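You operate a simulated robot arm through the tools that you are given. There is no shell and no other tool.

Carry out the task below with a simulated robot arm. There is one attempt and no reset: what you move stays moved.

TASK
Put things in order on the top of the sorting table. At the end: the pink card pack (marked "TREES") is on the silver round tray; the blue cloth weight stands where the clear jar for stones stood; the clear jar for stones stands where the pink card pack stood; the red gel carton stands on top of the black iron weight; whatever was shut is shut again. Leave all else as you found it, and nothing knocked over.

Only the result counts: the job must be done as asked and must still hold three seconds after the hand-in. Knocking over, shifting, dropping, spilling or breaking anything else fails it. Flat cloth is picked up by pressing the open fingertips on it (5 to 10 N) and closing them slowly along it; thin cloth reads only 2 to 8 mm in the jaws.

THE ROBOT
A 6-joint arm with a two-finger parallel gripper, fixed in place. Base frame: the origin is on the floor under the middle of its stand, x ahead of it, y to its left, z up; the work surface is at about z = 0.66. Lengths are in m, angles in rad, forces in N, time in s.
With the tool pointing down near the work surface it reaches from about 0.2 to 0.62 m from the base axis. Its first joint turns from -1.152 to 1.152 rad. Payload 2.7 kg.
The tool frame sits at the grasp point between the pads (the TCP): z along the fingers, y along the line on which they close. The tips reach 0.023 m beyond it. The gripper opens to 0.094 m. The fingers are 0.038 m wide and 0.01 m thick; the gripper's body (0.054 by 0.096 m) begins 0.039 m behind the TCP.
Orientation is that of the tool frame in the base frame, as a unit quaternion [x, y, z, w]. With the fingers straight down and closing along the base's y, the tool's x points along the base's -x, its y along +y and its z along -z.

THE INTERFACE
- The arm moves only by the tool send_rows. Its argument "plan" is a list of rows, each a list of 3 entries, a list of its own where there are three numbers: the turn, a rotation vector about the tool's x, y, z in rad, then the shift along the tool's x, y, z in m, then the closure, from 0 (fully open) to 1 (shut). In form: [[[wx, wy, wz], [tx, ty, tz], gripper], ...]. A call has 1 to 20 rows; each row shifts and turns the commanded pose from where the row before left it, along the tool's axes as they then stand. Rows are played at 5 a second. More than 0.05 m and 0.15 rad between two rows, or a gripper value outside its range, and nothing of the call is played. A pose out of reach is approached as far as the arm can. The call stops where the force on the tool passes 40 N (or 10 N more than at its start, if that is more) or the arm is blocked; 0.2 s more then pass. Each finger travels about 0.045 m/s and halts on what it meets, pressing with about 38 N; the grip force reading is that of the motor and also rises with nothing between the fingers. The clock runs only during rows and for 0.2 s after the last one: add rows that do not move to give the fingers time. The reply holds the time, the measured pose of the TCP, the force on the tool along the base axes, the opening and the grip force, in the units named above and with some noise, with the torque about the TCP (base axes, N m) and any sound that the robot's microphone picked up.
- Cameras (640 x 400 px; columns grow to the right, rows downward): "scene" is fixed at [0.0713, -0.4677, 1.3898]; the picture's right is [0.62, -0.79, 0.00], its down [-0.60, -0.47, -0.65] and it looks along [0.51, 0.40, -0.76] (base axes); focal length 374 px, centre (320, 200). "wrist" rides on the gripper at [0.087, 0.016, -0.074] in the tool frame; the picture's right is [-0.18, 0.98, 0.00], its down [-0.58, -0.11, -0.81] and it looks along [-0.79, -0.15, 0.59] (tool axes); focal length 243 px, centre (320, 200). There is no depth. A picture from a camera that has moved, and an enlarged one, comes with that camera's place and axes in the base frame and with its lens. The place of the scene camera against the robot may be out by one fixed shift of up to 0.025 m in any direction.
- get_image(camera): a new picture of that camera. The clock stands still meanwhile.
- zoom(camera, box): a new picture of the part [left, top, right, bottom] of that camera's present view, enlarged. The clock stands still meanwhile.
- finish_job(): hands the job in; it is judged then, once.

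Places have to be worked out from the pictures, the camera data and where the tool is seen. Open the gripper and draw the arm clear of the work before you hand the job in, unless the task says otherwise.

The tools are called after "Emit:" as name(argument=value, ...) on one line, values as JSON. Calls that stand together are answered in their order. send_rows: Moves the arm, as the interface text tells. Its arguments: {"type":"object","properties":{"plan":{"type":"array"}},"required":["plan"]} The other tools are called the same way: get_image (camera) takes a picture; zoom (camera, box) takes an enlarged picture of a part of a camera's view; finish_job () hands the job in.

At the start:

```text
time: 0.0
tcp_pos: [0.3574, 0.0454, 0.9603]
ee_rot: [0.001, 1.0, 0.0, -0.001]
wrist_force: [-1.4, -0.3, -0.2]
wrist_torque: [0.02, 0.05, 0.0]
finger_gap: 0.0938
finger_force: 0.1
```

scene: 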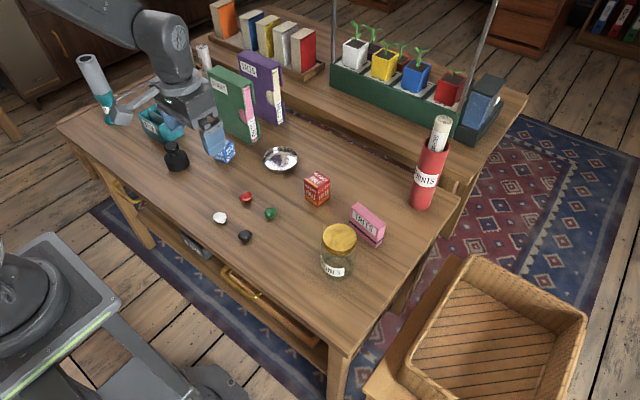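
wrist: 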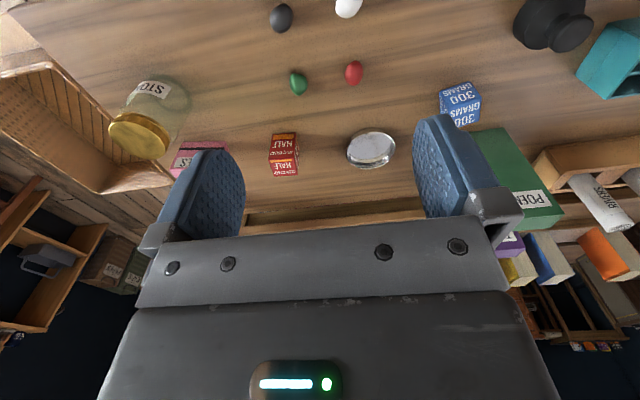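

I start by taking enlarged views of the scene to identify the objects and their places.

Emit:
zoom(camera="scene", box=[240, 130, 460, 290])

Emit:
zoom(camera="scene", box=[60, 40, 300, 190])

Emit:
get_image(camera="wrist")

```text
2.50 times, centred on (350, 210) of scene
camera zoom: at [0.0713, -0.4677, 1.3898], right [0.62, -0.79, 0.0], down [-0.6, -0.47, -0.65], along [0.51, 0.4, -0.76], focal length 936 px, centre (245, 175)
```

zoom: 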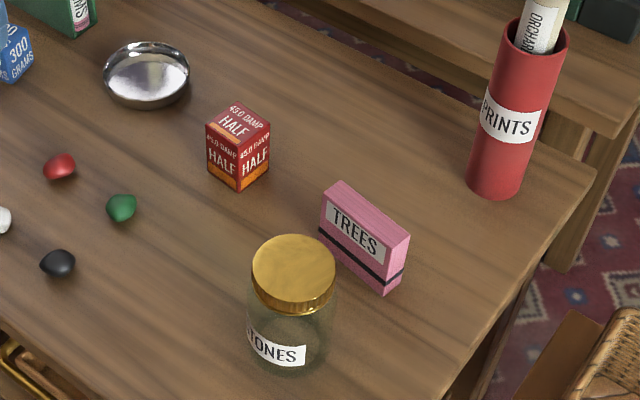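

```text
2.67 times, centred on (180, 115) of scene
camera zoom: at [0.0713, -0.4677, 1.3898], right [0.62, -0.79, 0.0], down [-0.6, -0.47, -0.65], along [0.51, 0.4, -0.76], focal length 999 px, centre (693, 427)
```

zoom: 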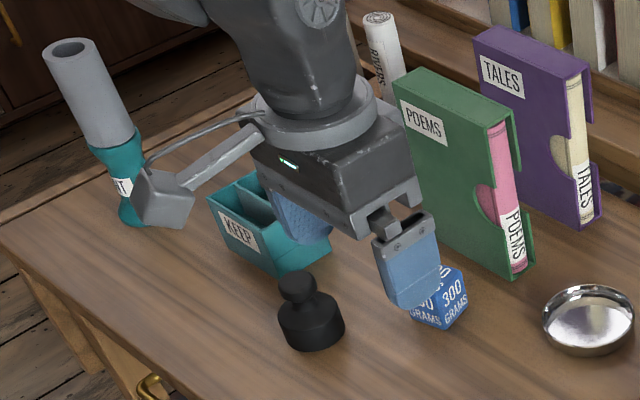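

```text
taken
camera wrist: at [0.2698, 0.0642, 1.0344], right [0.18, 0.98, 0.0], down [0.58, -0.11, 0.81], along [0.79, -0.15, -0.59], focal length 243 px, centre (320, 200)
```

wrist: 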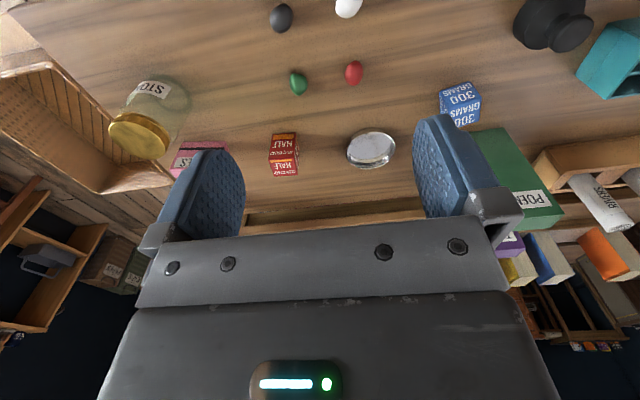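

The wrist and scene views agree that the table holds the jar (~0.43,-0.22), pink pack (~0.55,-0.22), red carton (~0.58,-0.05), tray (~0.61,0.10), blue weight (~0.53,0.24) and black weight (~0.42,0.32). I move the arm toward the jar side, still high, to get a closer wrist view.

Emit:
send_rows(plan=[[[0, 0, 0], [0.0115, -0.039, 0.008], 0], [[0, 0, 0], [0.0115, -0.039, 0.008], 0], [[0, 0, 0], [0.0115, -0.039, 0.008], 0], [[0, 0, 0], [0.0115, -0.039, 0.008], 0], [[0, 0, 0], [0.0115, -0.039, 0.008], 0], [[0, 0, 0], [0, 0, 0], 0]])

Emit:
get_image(camera="wrist")

Emit:
get_image(camera="scene")

```text
time: 1.4
tcp_pos: [0.2985, -0.1482, 0.9208]
ee_rot: [0.0, 1.0, 0.0, -0.001]
wrist_force: [0.7, -0.3, 0.6]
wrist_torque: [0.02, 0.01, -0.01]
finger_gap: 0.094
finger_force: 0.1
```

```text
taken
camera wrist: at [0.2115, -0.1312, 0.9943], right [0.18, 0.98, 0.0], down [0.58, -0.11, 0.81], along [0.79, -0.15, -0.59], focal length 243 px, centre (320, 200)
```

wrist: 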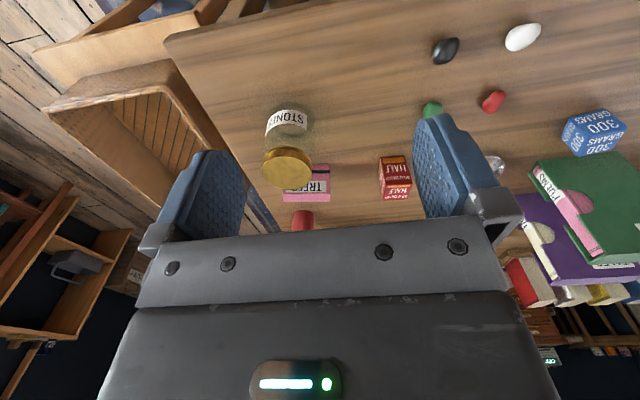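

```text
taken
```

scene: 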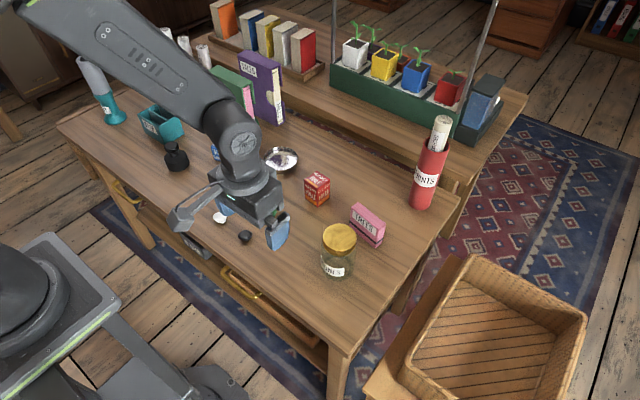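

The jar, pink pack and red carton are all in the wrist view now. I enlarge that view for accurate pixel readings, and the black weight in the scene view.

Emit:
zoom(camera="wrist", box=[240, 90, 440, 215])

Emit:
zoom(camera="scene", box=[130, 90, 260, 180])

Emit:
zoom(camera="scene", box=[290, 160, 410, 290])

```text
3.20 times, centred on (340, 152) of wrist
camera zoom: at [0.2115, -0.1312, 0.9943], right [0.18, 0.98, 0.0], down [0.58, -0.11, 0.81], along [0.79, -0.15, -0.59], focal length 776 px, centre (256, 352)
```

zoom: 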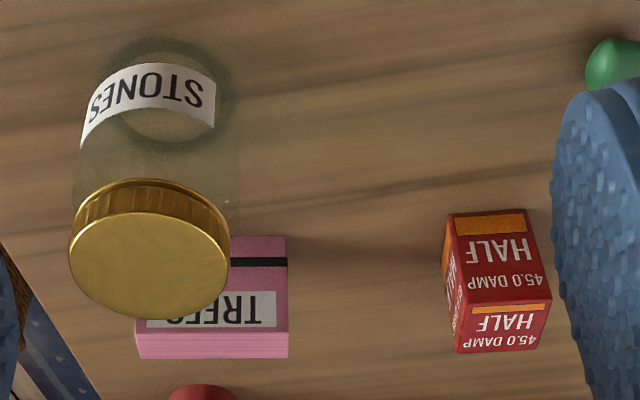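

```text
4.44 times, centred on (195, 135) of scene
camera zoom: at [0.0713, -0.4677, 1.3898], right [0.62, -0.79, 0.0], down [-0.6, -0.47, -0.65], along [0.51, 0.4, -0.76], focal length 1664 px, centre (876, 489)
```

zoom: 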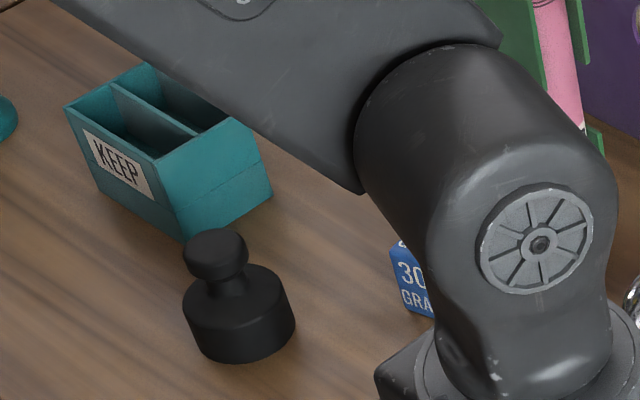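

```text
3.08 times, centred on (350, 225) of scene
camera zoom: at [0.0713, -0.4677, 1.3898], right [0.62, -0.79, 0.0], down [-0.6, -0.47, -0.65], along [0.51, 0.4, -0.76], focal length 1152 px, centre (228, 123)
```

zoom: 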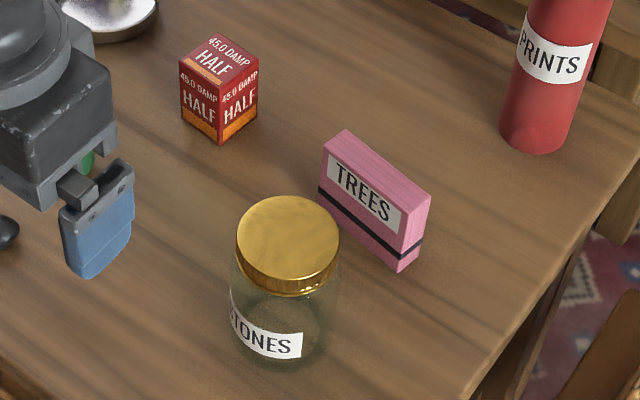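

Readings put the pink pack at about (0.552,-0.218), 0.084 × 0.024 × 0.074 high and yawed about 9°. The jar is about 0.108 tall with its lid near z 0.768 and a body about 0.075 wide. I move left to look at the tray, carton and weights.

Emit:
send_rows(plan=[[[0, 0, 0], [-0.01, 0.045, 0.006], 0], [[0, 0, 0], [-0.01, 0.045, 0.006], 0], [[0, 0, 0], [-0.01, 0.045, 0.006], 0], [[0, 0, 0], [-0.01, 0.045, 0.006], 0], [[0, 0, 0], [-0.01, 0.045, 0.006], 0], [[0, 0, 0], [0, 0.03, 0], 0], [[0, 0, 0], [0, 0, 0], 0]])

Emit:
get_image(camera="wrist")

Emit:
zoom(camera="wrist", box=[240, 90, 440, 215])

```text
time: 3.0
tcp_pos: [0.3493, 0.1064, 0.8907]
ee_rot: [0.0, 1.0, 0.0, -0.001]
wrist_force: [0.7, 0.0, 0.1]
wrist_torque: [0.01, 0.01, 0.01]
finger_gap: 0.0941
finger_force: 0.0
```

```text
taken
camera wrist: at [0.2613, 0.1236, 0.9648], right [0.18, 0.98, 0.0], down [0.58, -0.11, 0.81], along [0.79, -0.15, -0.59], focal length 243 px, centre (320, 200)
```

wrist: 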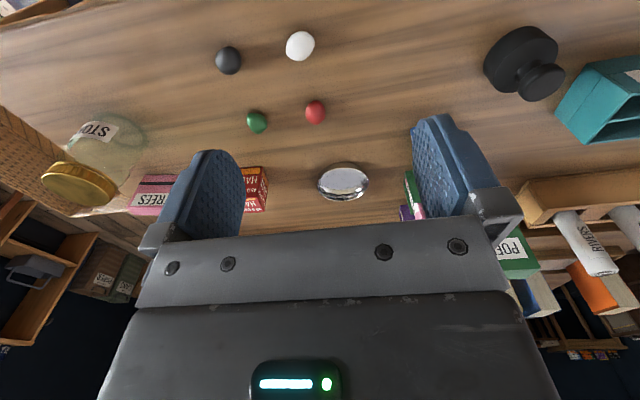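

```text
3.20 times, centred on (340, 152) of wrist
camera zoom: at [0.2613, 0.1236, 0.9648], right [0.18, 0.98, 0.0], down [0.58, -0.11, 0.81], along [0.79, -0.15, -0.59], focal length 776 px, centre (256, 352)
```

zoom: 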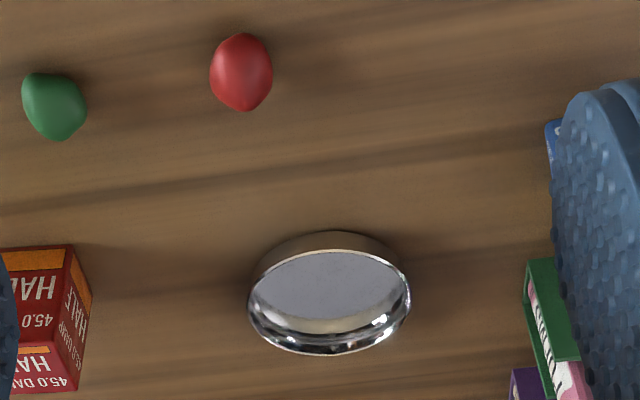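

The tray centre is at about (0.608, 0.103), rim radius about 0.047 and rim about 0.02 high. I now go above the pink pack and turn the tool about -81° so the fingers close across the pack's thin side, keeping the camera away from the tall tube.

Emit:
send_rows(plan=[[[0, 0, 0], [-0.0254, -0.0405, 0.0026], 0], [[0, 0, 0], [-0.0254, -0.0405, 0.0026], 0], [[0, 0, 0], [-0.0254, -0.0405, 0.0026], 0], [[0, 0, 0], [-0.0254, -0.0405, 0.0026], 0], [[0, 0, 0], [-0.0254, -0.0405, 0.0026], 0], [[0, 0, 0], [-0.0254, -0.0405, 0.0026], 0], [[0, 0, 0], [-0.0254, -0.0405, 0.0026], 0], [[0, 0, 0], [-0.0254, -0.0405, 0.0026], 0], [[0, 0, -0.14155], [0, 0, 0], 0], [[0, 0, -0.14155], [0, 0, 0], 0], [[0, 0, -0.14155], [0, 0, 0], 0], [[0, 0, -0.14155], [0, 0, 0], 0], [[0, 0, -0.14155], [0, 0, 0], 0], [[0, 0, -0.14155], [0, 0, 0], 0], [[0, 0, -0.14155], [0, 0, 0], 0], [[0, 0, -0.14155], [0, 0, 0], 0], [[0, 0, -0.14155], [0, 0, 0], 0], [[0, 0, -0.14155], [0, 0, 0], 0]])

Emit:
get_image(camera="wrist")

Emit:
get_image(camera="scene")

```text
time: 6.8
tcp_pos: [0.5523, -0.2171, 0.8689]
ee_rot: [-0.651, 0.759, 0.001, -0.001]
wrist_force: [-0.4, 0.4, 0.5]
wrist_torque: [0.0, -0.02, 0.04]
finger_gap: 0.0941
finger_force: 0.1
```

```text
taken
camera wrist: at [0.5225, -0.2992, 0.9436], right [-0.94, 0.33, 0.0], down [0.2, 0.56, 0.81], along [0.27, 0.76, -0.59], focal length 243 px, centre (320, 200)
```

wrist: 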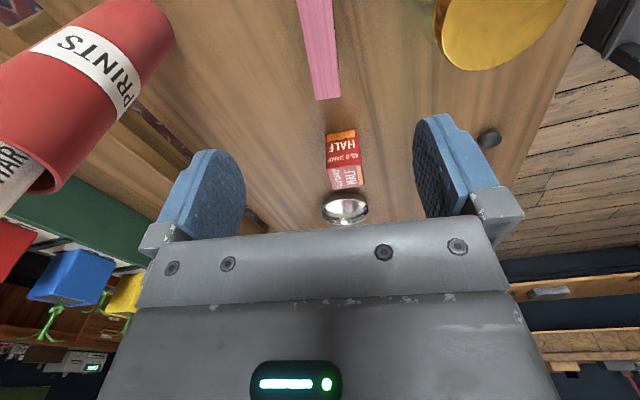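

```text
taken
```

scene: 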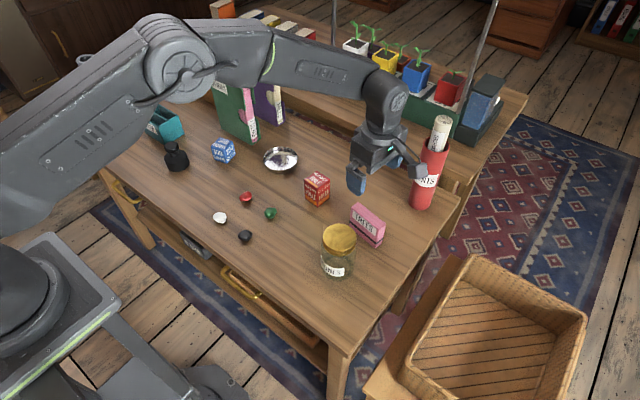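

The pack is between the open fingers and in line with them (centre about (0.551,-0.218), top at z about 0.734). I narrow the gap a little for clearance from the jar and go straight down to z≈0.712.

Emit:
send_rows(plan=[[[0, 0, 0], [0, 0, 0.02], 0.33], [[0, 0, 0], [0, 0, 0.03], 0.33], [[0, 0, 0], [0, 0, 0.03], 0.33], [[0, 0, 0], [0, 0, 0.03], 0.33], [[0, 0, 0], [0, 0, 0.025], 0.33], [[0, 0, 0], [0, 0, 0.021], 0.33], [[0, 0, 0], [0, 0, 0], 0.33]])

Emit:
get_image(camera="wrist")

Emit:
zoom(camera="scene", box=[300, 120, 460, 280])

```text
time: 8.4
tcp_pos: [0.5522, -0.2168, 0.7126]
ee_rot: [-0.65, 0.76, 0.001, -0.001]
wrist_force: [-0.2, -0.2, 0.3]
wrist_torque: [-0.02, 0.03, 0.0]
finger_gap: 0.0634
finger_force: 0.0
```

```text
taken
camera wrist: at [0.5222, -0.2984, 0.7872], right [-0.94, 0.33, 0.0], down [0.2, 0.56, 0.81], along [0.27, 0.76, -0.59], focal length 243 px, centre (320, 200)
```

wrist: 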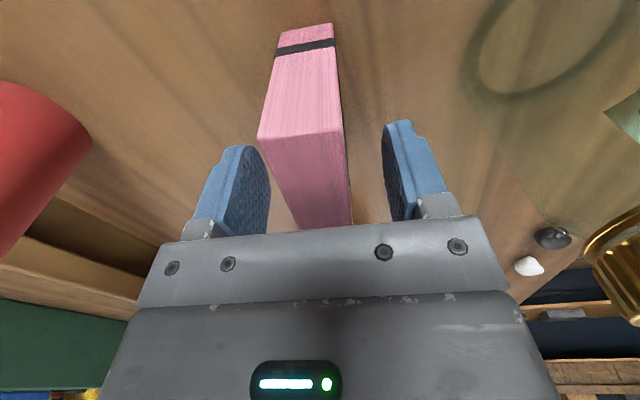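

```text
2.50 times, centred on (380, 200) of scene
camera zoom: at [0.0713, -0.4677, 1.3898], right [0.62, -0.79, 0.0], down [-0.6, -0.47, -0.65], along [0.51, 0.4, -0.76], focal length 936 px, centre (170, 200)
```

zoom: 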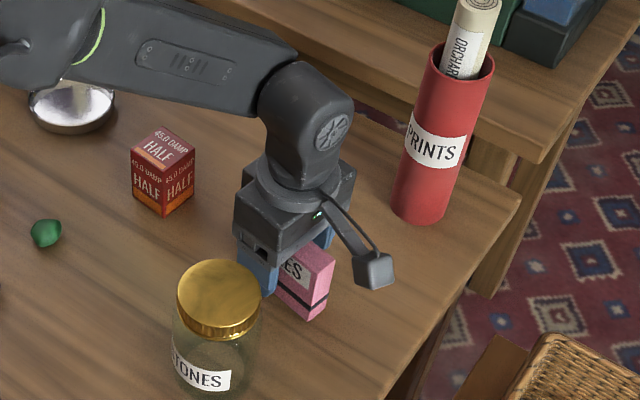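

The pack sits cleanly between the fingers, original centre refined to about (0.5505,-0.2182). I close on it.

Emit:
send_rows(plan=[[[0, 0, 0], [0, 0, 0], 0.6], [[0, 0, 0], [0, 0, 0], 0.8], [[0, 0, 0], [0, 0, 0], 1], [[0, 0, 0], [0, 0, 0], 1], [[0, 0, 0], [0, 0, 0], 1], [[0, 0, 0], [0, 0, 0], 1]])

Emit:
get_image(camera="wrist")

```text
time: 9.8
tcp_pos: [0.5526, -0.217, 0.713]
ee_rot: [-0.65, 0.76, 0.001, 0.0]
wrist_force: [0.7, 1.0, 0.1]
wrist_torque: [0.05, -0.02, -0.01]
finger_gap: 0.0237
finger_force: 37.6
```

```text
taken
camera wrist: at [0.5221, -0.2984, 0.7874], right [-0.94, 0.33, 0.0], down [0.2, 0.56, 0.81], along [0.27, 0.76, -0.59], focal length 243 px, centre (320, 200)
```

wrist: 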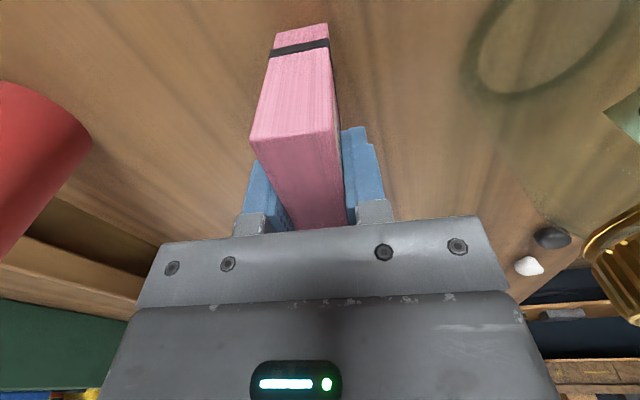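

The pack is held (gap 0.0237). I lift it about 0.1 m and carry it over the carton to above the tray, keeping the same orientation.

Emit:
send_rows(plan=[[[0, 0, 0], [0, 0, -0.02], 1], [[0, 0, 0], [0, 0, -0.04], 1], [[0, 0, 0], [0, 0, -0.04], 1], [[0, 0, 0], [0, 0, 0], 1], [[0, 0, 0], [-0.02, -0.0003, 0], 1], [[0, 0, 0], [-0.0406, -0.0006, 0], 1], [[0, 0, 0], [-0.0406, -0.0006, 0], 1], [[0, 0, 0], [-0.0406, -0.0006, 0], 1], [[0, 0, 0], [-0.0406, -0.0006, 0], 1], [[0, 0, 0], [-0.0406, -0.0006, 0], 1], [[0, 0, 0], [-0.0406, -0.0006, 0], 1], [[0, 0, 0], [-0.0406, -0.0006, 0], 1], [[0, 0, 0], [-0.0206, -0.0006, 0], 1], [[0, 0, 0], [0, 0, 0], 1], [[0, 0, 0], [0, 0, 0], 1]])

Emit:
get_image(camera="wrist")

Emit:
get_image(camera="scene")

```text
time: 13.0
tcp_pos: [0.6081, 0.1031, 0.8123]
ee_rot: [-0.649, 0.76, 0.001, -0.001]
wrist_force: [0.7, -0.7, -1.4]
wrist_torque: [0.04, 0.0, -0.02]
finger_gap: 0.0239
finger_force: 38.0
```

```text
taken
camera wrist: at [0.5782, 0.0214, 0.8863], right [-0.94, 0.33, 0.0], down [0.2, 0.56, 0.81], along [0.27, 0.76, -0.59], focal length 243 px, centre (320, 200)
```

wrist: 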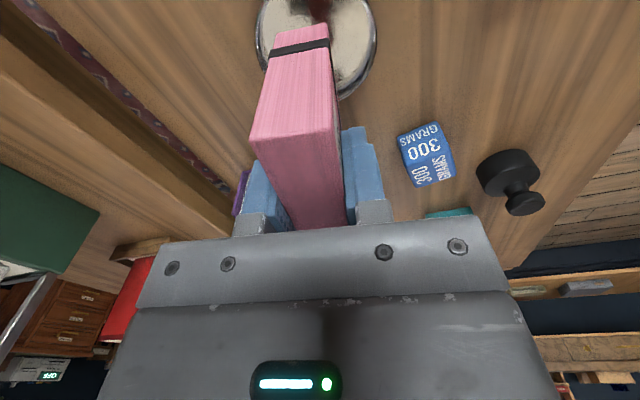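

```text
taken
```

scene: 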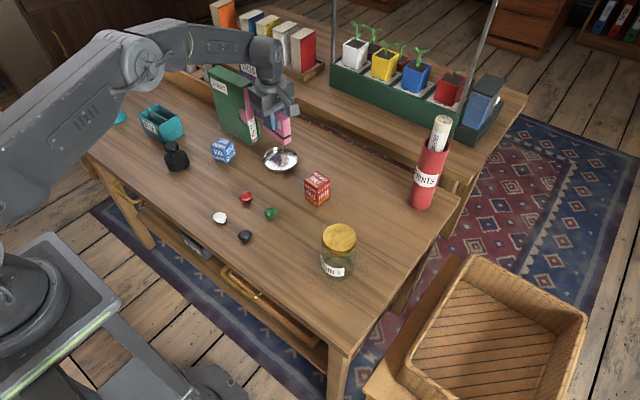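

The pack hangs above the tray with part of the rim visible on both sides. I enlarge to check centring before lowering.

Emit:
zoom(camera="wrist", box=[220, 0, 420, 125])

Emit:
zoom(camera="scene", box=[200, 60, 360, 180])

```text
3.20 times, centred on (320, 62) of wrist
camera zoom: at [0.5782, 0.0214, 0.8863], right [-0.94, 0.33, 0.0], down [0.2, 0.56, 0.81], along [0.27, 0.76, -0.59], focal length 776 px, centre (320, 640)
```

zoom: 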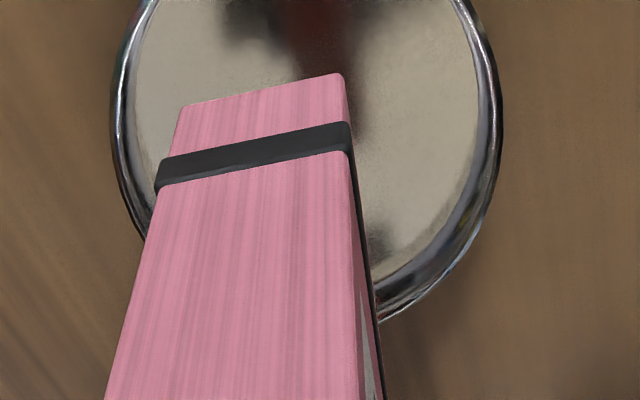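

```text
3.33 times, centred on (280, 120) of scene
camera zoom: at [0.0713, -0.4677, 1.3898], right [0.62, -0.79, 0.0], down [-0.6, -0.47, -0.65], along [0.51, 0.4, -0.76], focal length 1248 px, centre (453, 467)
```

zoom: 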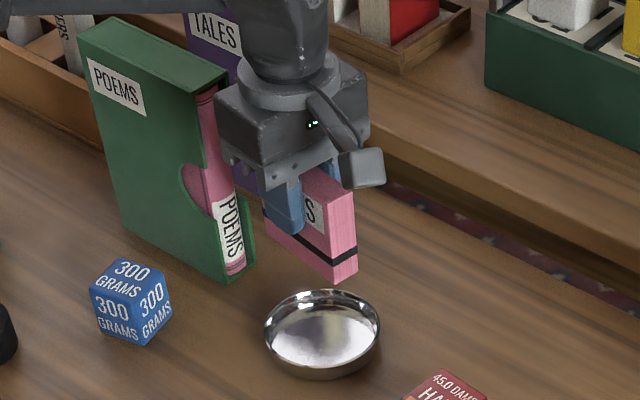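

Tray centre refined to about (0.609,0.1005) and the pack centre is about (0.6065,0.101), so I shift about 2.4 mm in +x and then lower to just above the tray floor.

Emit:
send_rows(plan=[[[0, 0, 0], [0, -0.0024, 0], 1], [[0, 0, 0], [0, 0, 0.02], 1], [[0, 0, 0], [0, 0, 0.025], 1], [[0, 0, 0], [0, 0, 0.025], 1], [[0, 0, 0], [0, 0, 0.012], 1], [[0, 0, 0], [0, 0, 0], 1], [[0, 0, 0], [0, 0, 0], 1]])

Emit:
zoom(camera="wrist", box=[220, 0, 420, 125])

Emit:
zoom(camera="scene", box=[220, 80, 340, 180])

```text
time: 14.6
tcp_pos: [0.6129, 0.1031, 0.7314]
ee_rot: [-0.65, 0.76, 0.001, 0.0]
wrist_force: [0.8, 0.9, 2.5]
wrist_torque: [0.02, -0.03, -0.05]
finger_gap: 0.0238
finger_force: 37.8
```

```text
3.20 times, centred on (320, 62) of wrist
camera zoom: at [0.5814, 0.0212, 0.8054], right [-0.94, 0.33, 0.0], down [0.2, 0.56, 0.81], along [0.27, 0.76, -0.59], focal length 776 px, centre (320, 640)
```

zoom: 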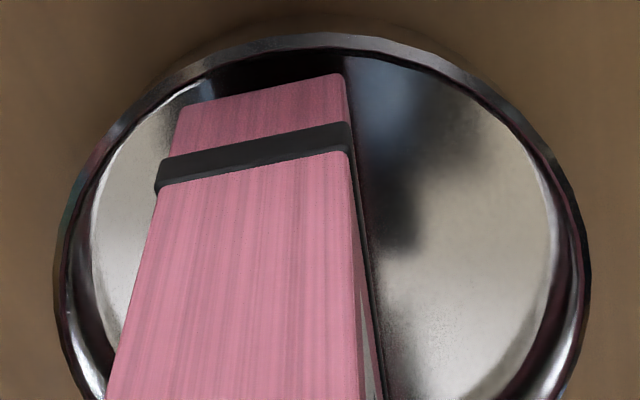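

```text
4.00 times, centred on (280, 130) of scene
camera zoom: at [0.0712, -0.4677, 1.3898], right [0.62, -0.79, 0.0], down [-0.6, -0.47, -0.65], along [0.51, 0.4, -0.76], focal length 1498 px, centre (480, 480)
```

zoom: 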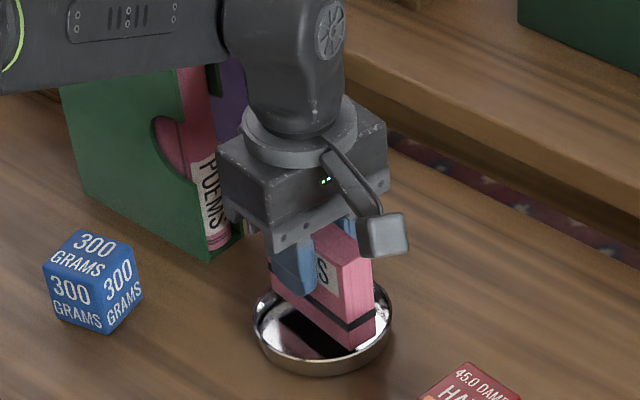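

The pack is inside the rim and within about 1.5 mm of centre. I trim that and lower gently toward the floor of the tray, watching the force.

Emit:
send_rows(plan=[[[0, 0, 0], [0.0013, 0.0011, 0.003], 1], [[0, 0, 0], [0, 0, 0.004], 1], [[0, 0, 0], [0, 0, 0.003], 1], [[0, 0, 0], [0, 0, 0.001], 1], [[0, 0, 0], [0, 0, 0], 1]])

```text
time: 15.6
tcp_pos: [0.6103, 0.1029, 0.7258]
ee_rot: [-0.651, 0.759, 0.0, 0.002]
wrist_force: [-2.3, 0.2, 3.4]
wrist_torque: [0.01, 0.12, -0.04]
finger_gap: 0.0235
finger_force: 37.6
stopped in row 4: the force on the tool passed its limit at 41 N (the readings are from after the stop); the commanded pose is now the measured one
```

Contact came earlier than expected (41 N at z≈0.726, then relaxed). I look at what touched.

Emit:
zoom(camera="wrist", box=[220, 0, 420, 125])

Emit:
zoom(camera="scene", box=[250, 110, 330, 180])

Emit:
get_image(camera="wrist")

```text
3.20 times, centred on (320, 62) of wrist
camera zoom: at [0.5804, 0.0198, 0.7998], right [-0.94, 0.33, 0.0], down [0.19, 0.56, 0.81], along [0.27, 0.76, -0.59], focal length 776 px, centre (320, 640)
```

zoom: 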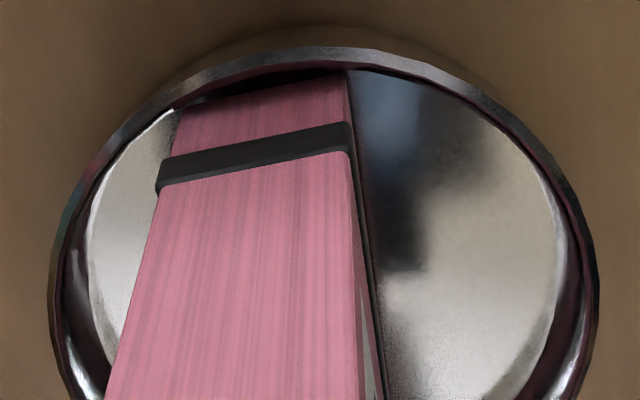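

```text
5.71 times, centred on (290, 145) of scene
camera zoom: at [0.0712, -0.4677, 1.3898], right [0.62, -0.79, 0.0], down [-0.6, -0.47, -0.65], along [0.51, 0.4, -0.76], focal length 2140 px, centre (491, 514)
```

zoom: 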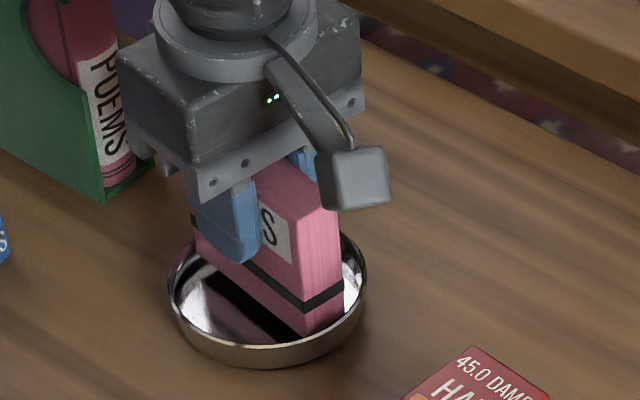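

```text
taken
camera wrist: at [0.5804, 0.0198, 0.7998], right [-0.94, 0.33, 0.0], down [0.19, 0.56, 0.81], along [0.27, 0.76, -0.59], focal length 243 px, centre (320, 200)
```

wrist: 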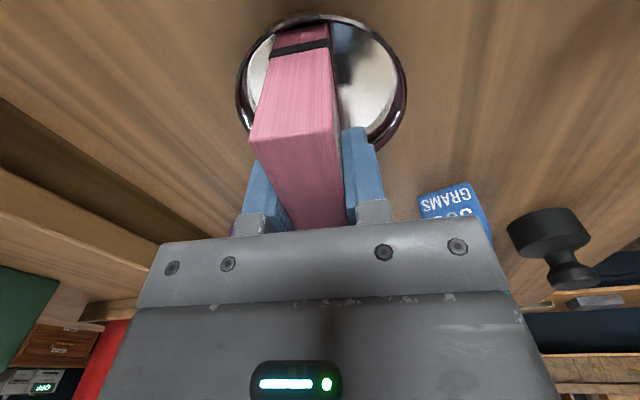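

The tray wall flares, so the pack's four bottom corners have met it about 1 cm above the tray floor. The pack is upright and hasn't slipped in the grip. I press down in tiny steps to see whether it goes lower or seats there.

Emit:
send_rows(plan=[[[0, 0, 0], [0, 0, 0.001], 1], [[0, 0, 0], [0, 0, 0.001], 1], [[0, 0, 0], [0, 0, 0], 1]])

```text
time: 16.4
tcp_pos: [0.61, 0.102, 0.7251]
ee_rot: [-0.651, 0.759, -0.002, 0.003]
wrist_force: [-12.3, -1.4, 25.4]
wrist_torque: [-0.2, 0.68, -0.1]
finger_gap: 0.0237
finger_force: 37.7
```

The reaction has a sideways part of about -12 N in x, so the pack sits slightly too far to +x in the dish. I raise it a little, shift 2 mm toward -x, and test again.

Emit:
send_rows(plan=[[[0, 0, 0], [0, 0, -0.004], 1], [[0, 0, 0], [0.0003, 0.002, 0], 1], [[0, 0, 0], [0, 0, 0], 1], [[0, 0, 0], [0, 0, 0.002], 1], [[0, 0, 0], [0, 0, 0.001], 1], [[0, 0, 0], [0, 0, 0], 1]])

```text
time: 17.8
tcp_pos: [0.6089, 0.1016, 0.7255]
ee_rot: [-0.65, 0.76, 0.0, 0.002]
wrist_force: [-11.8, -3.4, 20.9]
wrist_torque: [-0.22, 0.64, -0.05]
finger_gap: 0.0239
finger_force: 38.2
```

The sideways push persists. I check the picture again for centring.

Emit:
zoom(camera="wrist", box=[220, 0, 420, 125])

Emit:
zoom(camera="scene", box=[250, 120, 320, 180])

```text
3.20 times, centred on (320, 62) of wrist
camera zoom: at [0.5783, 0.0196, 0.7994], right [-0.94, 0.33, 0.0], down [0.19, 0.56, 0.81], along [0.27, 0.76, -0.59], focal length 776 px, centre (320, 640)
```

zoom: 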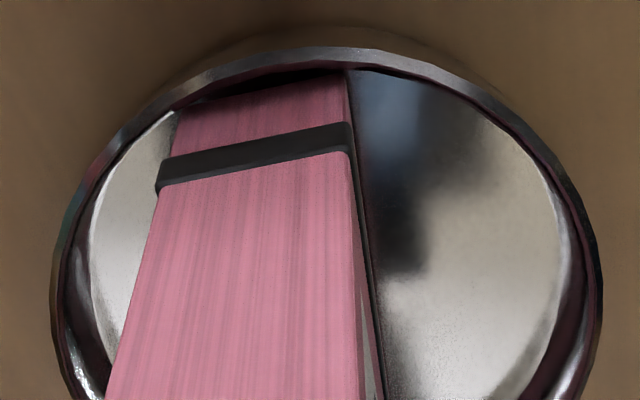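

```text
6.67 times, centred on (285, 150) of scene
camera zoom: at [0.0707, -0.4678, 1.3898], right [0.62, -0.79, 0.0], down [-0.6, -0.47, -0.65], along [0.51, 0.4, -0.76], focal length 2496 px, centre (553, 533)
```

zoom: 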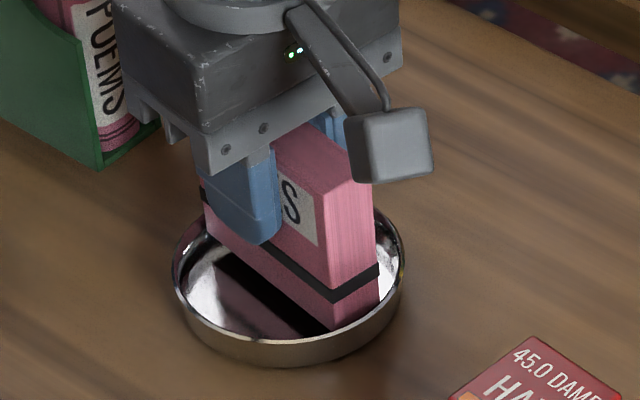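

Both the wrist geometry and the force say the pack is about 2.5 mm too far in +x (and 1.5 mm in +y) within the dish. I lift fully clear, correct by that, and lower again.

Emit:
send_rows(plan=[[[0, 0, 0], [0, 0, -0.012], 1], [[0, 0, 0], [0, 0, 0], 1], [[0, 0, 0], [0.0019, 0.0023, 0], 1], [[0, 0, 0], [0, 0, 0], 1], [[0, 0, 0], [0, 0, 0.006], 1], [[0, 0, 0], [0, 0, 0], 1]])

Emit:
zoom(camera="wrist", box=[220, 0, 420, 125])

```text
time: 19.2
tcp_pos: [0.6057, 0.0991, 0.7298]
ee_rot: [-0.65, 0.76, 0.0, 0.001]
wrist_force: [0.5, -0.6, -1.7]
wrist_torque: [0.03, 0.01, 0.02]
finger_gap: 0.0238
finger_force: 38.2
```

```text
3.20 times, centred on (320, 62) of wrist
camera zoom: at [0.5756, 0.0177, 0.8046], right [-0.94, 0.33, 0.0], down [0.19, 0.56, 0.81], along [0.27, 0.76, -0.59], focal length 776 px, centre (320, 640)
```

zoom: 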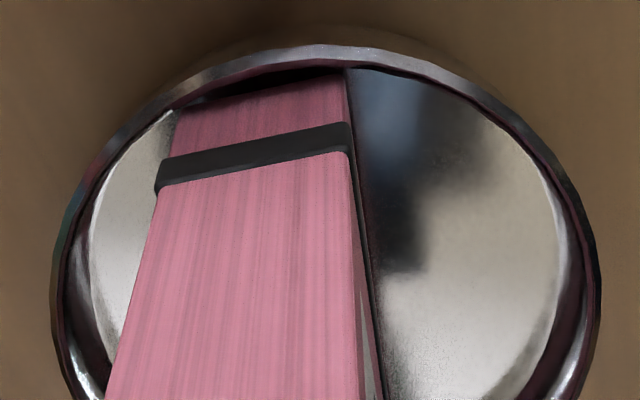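

The tray looks the same size although I'm 4–5 mm higher, so it may be jammed onto the pack and lifted with it. I check in the scene view.

Emit:
zoom(camera="scene", box=[250, 120, 320, 180])

```text
6.67 times, centred on (285, 150) of scene
camera zoom: at [0.0713, -0.4677, 1.3898], right [0.62, -0.79, 0.0], down [-0.6, -0.47, -0.65], along [0.51, 0.4, -0.76], focal length 2496 px, centre (553, 533)
```

zoom: 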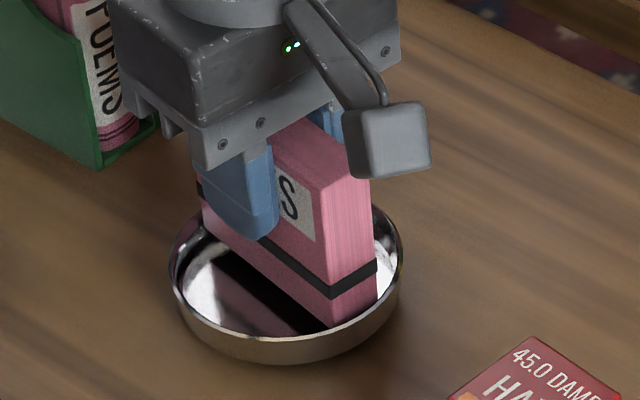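

The tray is indeed wedged on the pack and has been dragged about 7 mm toward -x and 2–4 mm toward -y. I lift slightly and carry tray and pack together back by (+0.007, +0.0035), then lower to just above the table.

Emit:
send_rows(plan=[[[0, 0, 0], [0, 0, -0.004], 1], [[0, 0, 0], [-0.0023, -0.0032, 0], 1], [[0, 0, 0], [-0.0023, -0.0032, 0], 1], [[0, 0, 0], [0, 0, 0], 1], [[0, 0, 0], [0, 0, 0.004], 1], [[0, 0, 0], [0, 0, 0.002], 1], [[0, 0, 0], [0, 0, 0], 1]])

Emit:
zoom(camera="scene", box=[220, 80, 340, 180])

Emit:
zoom(camera="wrist", box=[220, 0, 420, 125])

```text
time: 20.8
tcp_pos: [0.6136, 0.1034, 0.7288]
ee_rot: [-0.65, 0.76, 0.0, 0.002]
wrist_force: [-0.1, 0.3, -2.8]
wrist_torque: [-0.01, 0.0, 0.02]
finger_gap: 0.0237
finger_force: 38.5
```

```text
4.00 times, centred on (280, 130) of scene
camera zoom: at [0.0713, -0.4677, 1.3898], right [0.62, -0.79, 0.0], down [-0.6, -0.47, -0.65], along [0.51, 0.4, -0.76], focal length 1498 px, centre (480, 480)
```

zoom: 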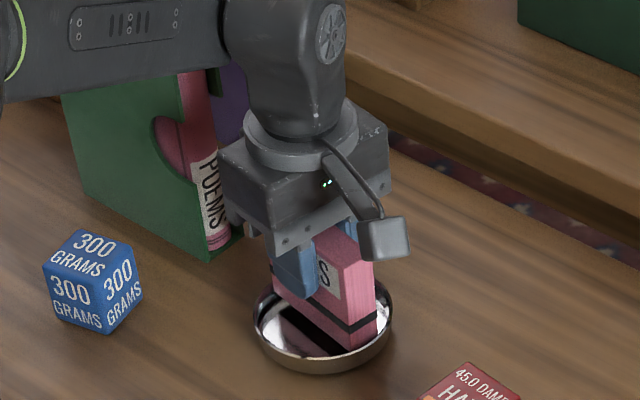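

```text
3.20 times, centred on (320, 62) of wrist
camera zoom: at [0.5825, 0.0212, 0.8023], right [-0.94, 0.33, 0.0], down [0.19, 0.56, 0.81], along [0.27, 0.76, -0.59], focal length 776 px, centre (320, 640)
```

zoom: 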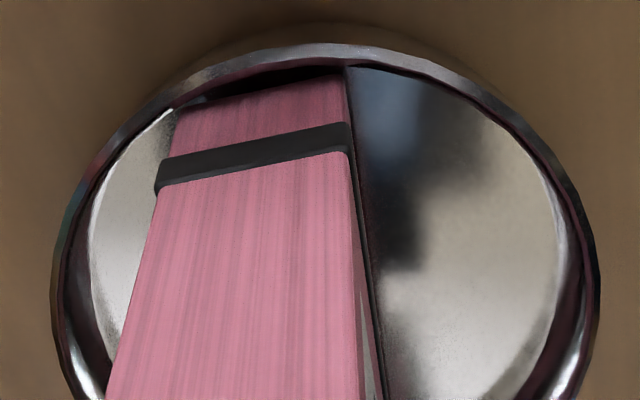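

The tray's outline in the scene view is back where it was originally (left edge 253, right edge about 393). I lower the last millimetres onto the table.

Emit:
send_rows(plan=[[[0, 0, 0], [0, 0, 0.0015], 1], [[0, 0, 0], [0, 0, 0.0015], 1], [[0, 0, 0], [0, 0, 0], 1]])

```text
time: 21.6
tcp_pos: [0.6132, 0.1024, 0.7272]
ee_rot: [-0.651, 0.759, -0.001, 0.002]
wrist_force: [-3.9, -0.6, 9.2]
wrist_torque: [-0.08, 0.18, 0.01]
finger_gap: 0.0238
finger_force: 38.2
```

The tray is on the table (9 N reaction). I ease the load and open the fingers, then look before withdrawing.

Emit:
send_rows(plan=[[[0, 0, 0], [0, 0, -0.0008], 1], [[0, 0, 0], [0, 0, 0], 0.7], [[0, 0, 0], [0, 0, 0], 0.6], [[0, 0, 0], [0, 0, 0], 0.5], [[0, 0, 0], [0, 0, 0], 0.45], [[0, 0, 0], [0, 0, 0], 0.45]])

Emit:
get_image(camera="wrist")

Emit:
zoom(camera="scene", box=[220, 80, 340, 180])

```text
time: 23.0
tcp_pos: [0.6124, 0.1047, 0.727]
ee_rot: [-0.65, 0.76, -0.001, 0.001]
wrist_force: [0.4, 0.5, -0.9]
wrist_torque: [0.0, 0.02, -0.01]
finger_gap: 0.0516
finger_force: 0.0
```

```text
taken
camera wrist: at [0.5823, 0.0214, 0.8004], right [-0.94, 0.33, 0.0], down [0.19, 0.56, 0.81], along [0.27, 0.76, -0.59], focal length 243 px, centre (320, 200)
```

wrist: 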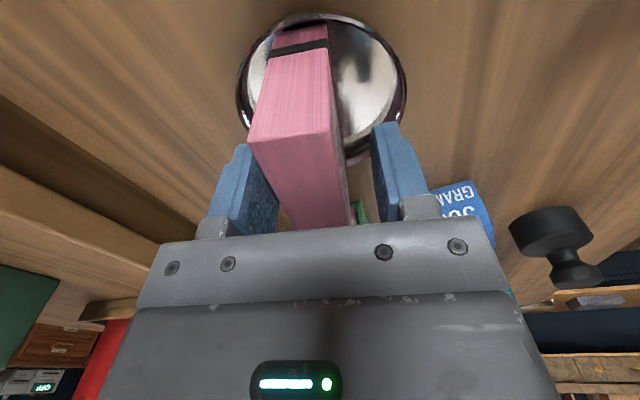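

```text
4.00 times, centred on (280, 130) of scene
camera zoom: at [0.0713, -0.4677, 1.3898], right [0.62, -0.79, 0.0], down [-0.6, -0.47, -0.65], along [0.51, 0.4, -0.76], focal length 1498 px, centre (480, 480)
```

zoom: 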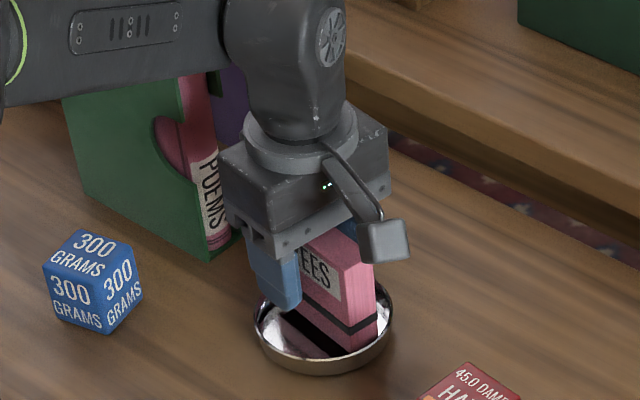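

The pack stays upright with the fingers open. I withdraw straight up and then inspect it.

Emit:
send_rows(plan=[[[0, 0, 0], [0, 0, -0.01], 0.4], [[0, 0, 0], [0, 0, -0.03], 0.4], [[0, 0, 0], [0, 0, -0.04], 0.4], [[0, 0, 0], [0, 0, -0.04], 0.3], [[0, 0, 0], [0, 0, 0], 0.2], [[0, 0, 0], [0, 0, 0], 0.0], [[0, 0, 0], [0, 0, 0], 0]])

Emit:
get_image(camera="wrist")

Emit:
zoom(camera="scene", box=[250, 120, 320, 180])

```text
time: 24.6
tcp_pos: [0.612, 0.1062, 0.8451]
ee_rot: [-0.65, 0.76, -0.001, 0.002]
wrist_force: [0.2, 0.5, 0.2]
wrist_torque: [0.0, -0.01, 0.01]
finger_gap: 0.0942
finger_force: 0.0
```

```text
taken
camera wrist: at [0.5818, 0.0232, 0.9195], right [-0.94, 0.33, 0.0], down [0.19, 0.56, 0.81], along [0.27, 0.76, -0.59], focal length 243 px, centre (320, 200)
```

wrist: 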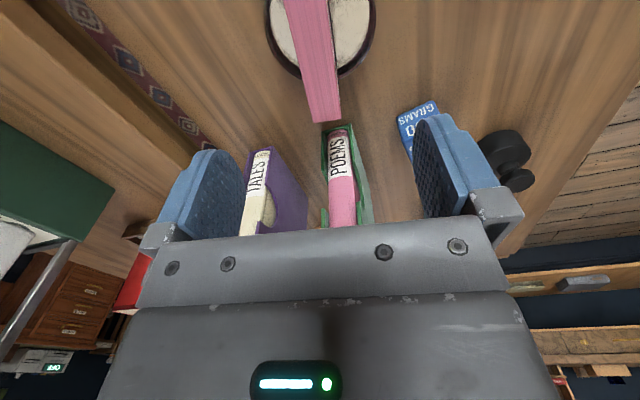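

```text
6.67 times, centred on (285, 150) of scene
camera zoom: at [0.0713, -0.4677, 1.3898], right [0.62, -0.79, 0.0], down [-0.6, -0.47, -0.65], along [0.51, 0.4, -0.76], focal length 2496 px, centre (553, 533)
```

zoom: 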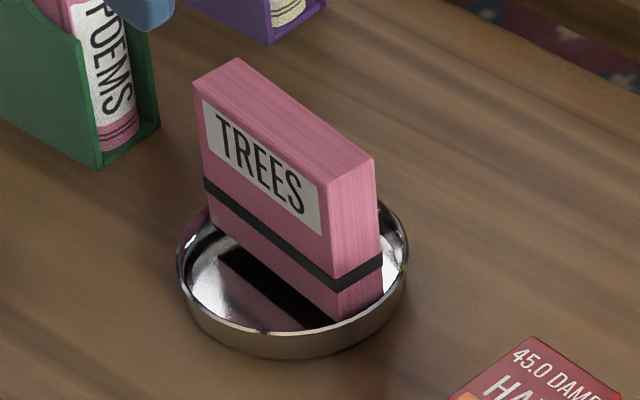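

The pack stands upright in the tray, and the tray outline matches its original place to about 1 mm. Next I go above the jar and turn the tool back so the fingers close along y.

Emit:
send_rows(plan=[[[0, 0, 0], [0.0436, 0.0149, -0.0044], 0], [[0, 0, 0], [0.0436, 0.0149, -0.0044], 0], [[0, 0, 0], [0.0436, 0.0149, -0.0044], 0], [[0, 0, 0], [0.0436, 0.0149, -0.0044], 0], [[0, 0, 0], [0.0436, 0.0149, -0.0044], 0], [[0, 0, 0], [0.0436, 0.0149, -0.0044], 0], [[0, 0, 0], [0.0436, 0.0149, -0.0044], 0], [[0, 0, 0], [0.0436, 0.0149, -0.0044], 0], [[0, 0, 0.14155], [0, 0, 0], 0], [[0, 0, 0.14155], [0, 0, 0], 0], [[0, 0, 0.14155], [0, 0, 0], 0], [[0, 0, 0.14155], [0, 0, 0], 0], [[0, 0, 0.14155], [0, 0, 0], 0], [[0, 0, 0.14155], [0, 0, 0], 0], [[0, 0, 0.14155], [0, 0, 0], 0], [[0, 0, 0.14155], [0, 0, 0], 0], [[0, 0, 0.14155], [0, 0, 0], 0], [[0, 0, 0.14155], [0, 0, 0], 0], [[0, 0, 0], [0, 0, 0], 0]])

Emit:
get_image(camera="wrist")

Emit:
zoom(camera="wrist", box=[220, 0, 420, 125])

Emit:
zoom(camera="scene", box=[240, 120, 400, 290])

```text
time: 28.6
tcp_pos: [0.441, -0.2229, 0.8801]
ee_rot: [0.001, 1.0, 0.001, 0.002]
wrist_force: [-0.1, 0.2, 0.7]
wrist_torque: [0.01, 0.0, 0.01]
finger_gap: 0.0942
finger_force: 0.1
```

```text
taken
camera wrist: at [0.3535, -0.2052, 0.9542], right [0.19, 0.98, 0.0], down [0.58, -0.11, 0.81], along [0.79, -0.15, -0.59], focal length 243 px, centre (320, 200)
```

wrist: 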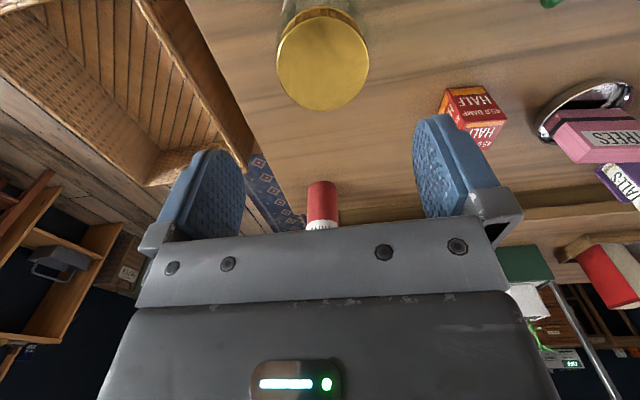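

```text
3.20 times, centred on (320, 62) of wrist
camera zoom: at [0.3535, -0.2052, 0.9542], right [0.19, 0.98, 0.0], down [0.58, -0.11, 0.81], along [0.79, -0.15, -0.59], focal length 776 px, centre (320, 640)
```

zoom: 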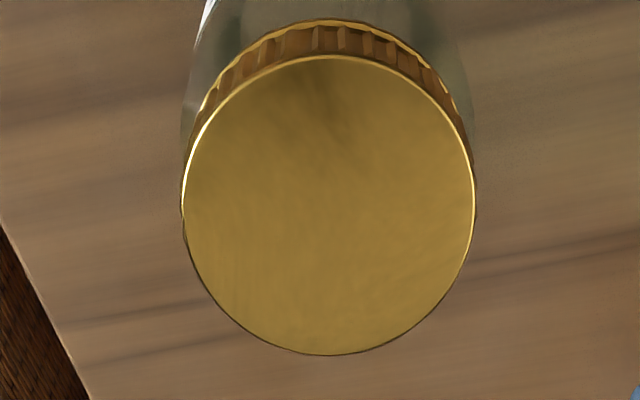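

```text
2.35 times, centred on (320, 205) of scene
camera zoom: at [0.0713, -0.4677, 1.3898], right [0.62, -0.79, 0.0], down [-0.6, -0.47, -0.65], along [0.51, 0.4, -0.76], focal length 881 px, centre (320, 188)
```

zoom: 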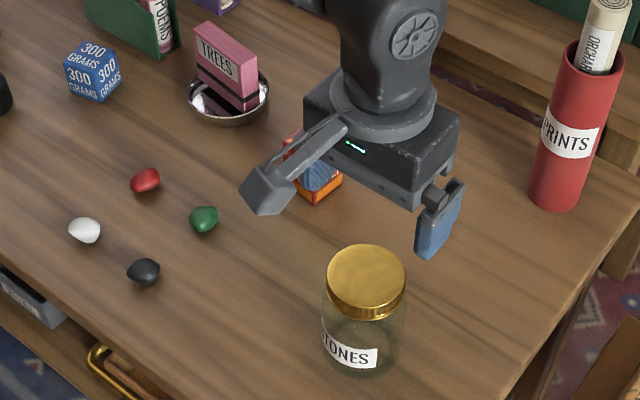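

From two views the jar axis is at about (0.439,-0.218) with the lid top at z≈0.775. I centre on it (y +4.5 mm, x -2 mm) and descend to where the tips are just beside the lid to check straddling.

Emit:
send_rows(plan=[[[0, 0, 0], [0.002, 0.0045, 0], 0], [[0, 0, 0], [0, 0, 0.03], 0], [[0, 0, 0], [0, 0, 0.03], 0], [[0, 0, 0], [0, 0, 0.012], 0], [[0, 0, 0], [0, 0, 0], 0], [[0, 0, 0], [0, 0, 0], 0]])

Emit:
get_image(camera="wrist")

Emit:
zoom(camera="scene", box=[280, 180, 400, 290])

```text
time: 30.0
tcp_pos: [0.4383, -0.2185, 0.8084]
ee_rot: [0.0, 1.0, -0.001, 0.002]
wrist_force: [0.1, -0.4, 0.1]
wrist_torque: [0.0, 0.03, -0.01]
finger_gap: 0.0941
finger_force: 0.2
```

```text
taken
camera wrist: at [0.3515, -0.201, 0.8821], right [0.18, 0.98, 0.0], down [0.58, -0.11, 0.81], along [0.79, -0.15, -0.59], focal length 243 px, centre (320, 200)
```

wrist: 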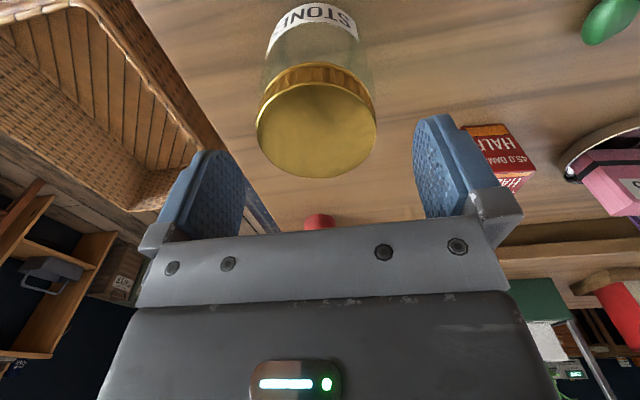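

```text
3.64 times, centred on (340, 235) of scene
camera zoom: at [0.0713, -0.4677, 1.3898], right [0.62, -0.79, 0.0], down [-0.6, -0.47, -0.65], along [0.51, 0.4, -0.76], focal length 1362 px, centre (247, 73)
```

zoom: 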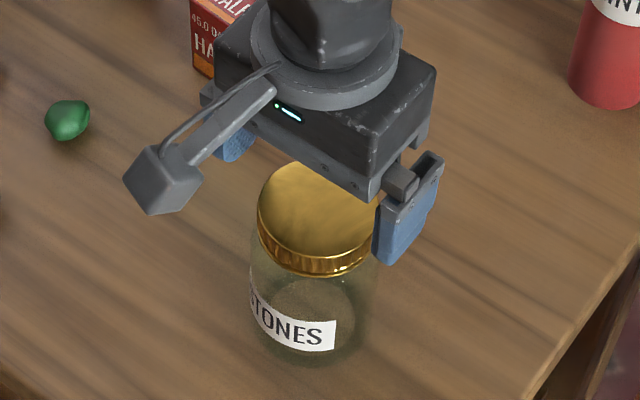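

The jar is centred between the fingers (lid centre about (0.438,-0.217)), with about 9 mm clearance each side. I continue down to z≈0.747 so the pads lie below the lid.

Emit:
send_rows(plan=[[[0, 0, 0], [0, 0.001, 0.015], 0], [[0, 0, 0], [0, 0, 0.015], 0], [[0, 0, 0], [0, 0, 0.015], 0], [[0, 0, 0], [0, 0, 0.01], 0], [[0, 0, 0], [0, 0, 0.006], 0], [[0, 0, 0], [0, 0, 0], 0]])

Emit:
get_image(camera="wrist")

Emit:
zoom(camera="scene", box=[280, 180, 400, 290])

```text
time: 31.4
tcp_pos: [0.4397, -0.217, 0.7474]
ee_rot: [-0.001, 1.0, 0.0, 0.002]
wrist_force: [0.2, -1.1, 0.0]
wrist_torque: [0.0, -0.01, 0.0]
finger_gap: 0.094
finger_force: 0.2
```

```text
taken
camera wrist: at [0.3518, -0.1998, 0.8217], right [0.18, 0.98, 0.0], down [0.58, -0.11, 0.81], along [0.8, -0.15, -0.59], focal length 243 px, centre (320, 200)
```

wrist: 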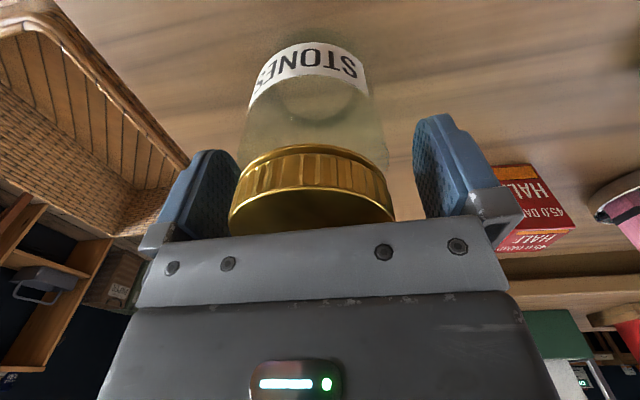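

```text
3.64 times, centred on (340, 235) of scene
camera zoom: at [0.0713, -0.4677, 1.3898], right [0.62, -0.79, 0.0], down [-0.6, -0.47, -0.65], along [0.51, 0.4, -0.76], focal length 1362 px, centre (247, 73)
```

zoom: 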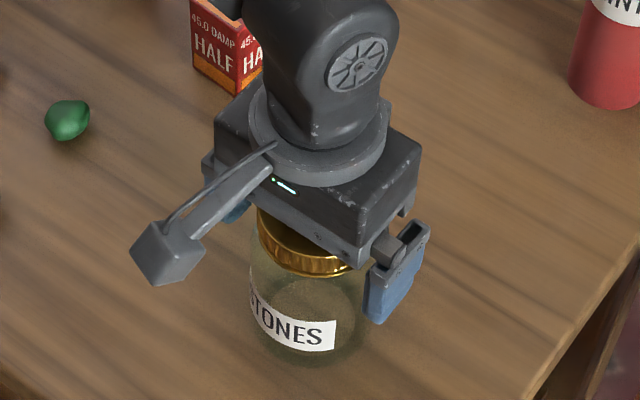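

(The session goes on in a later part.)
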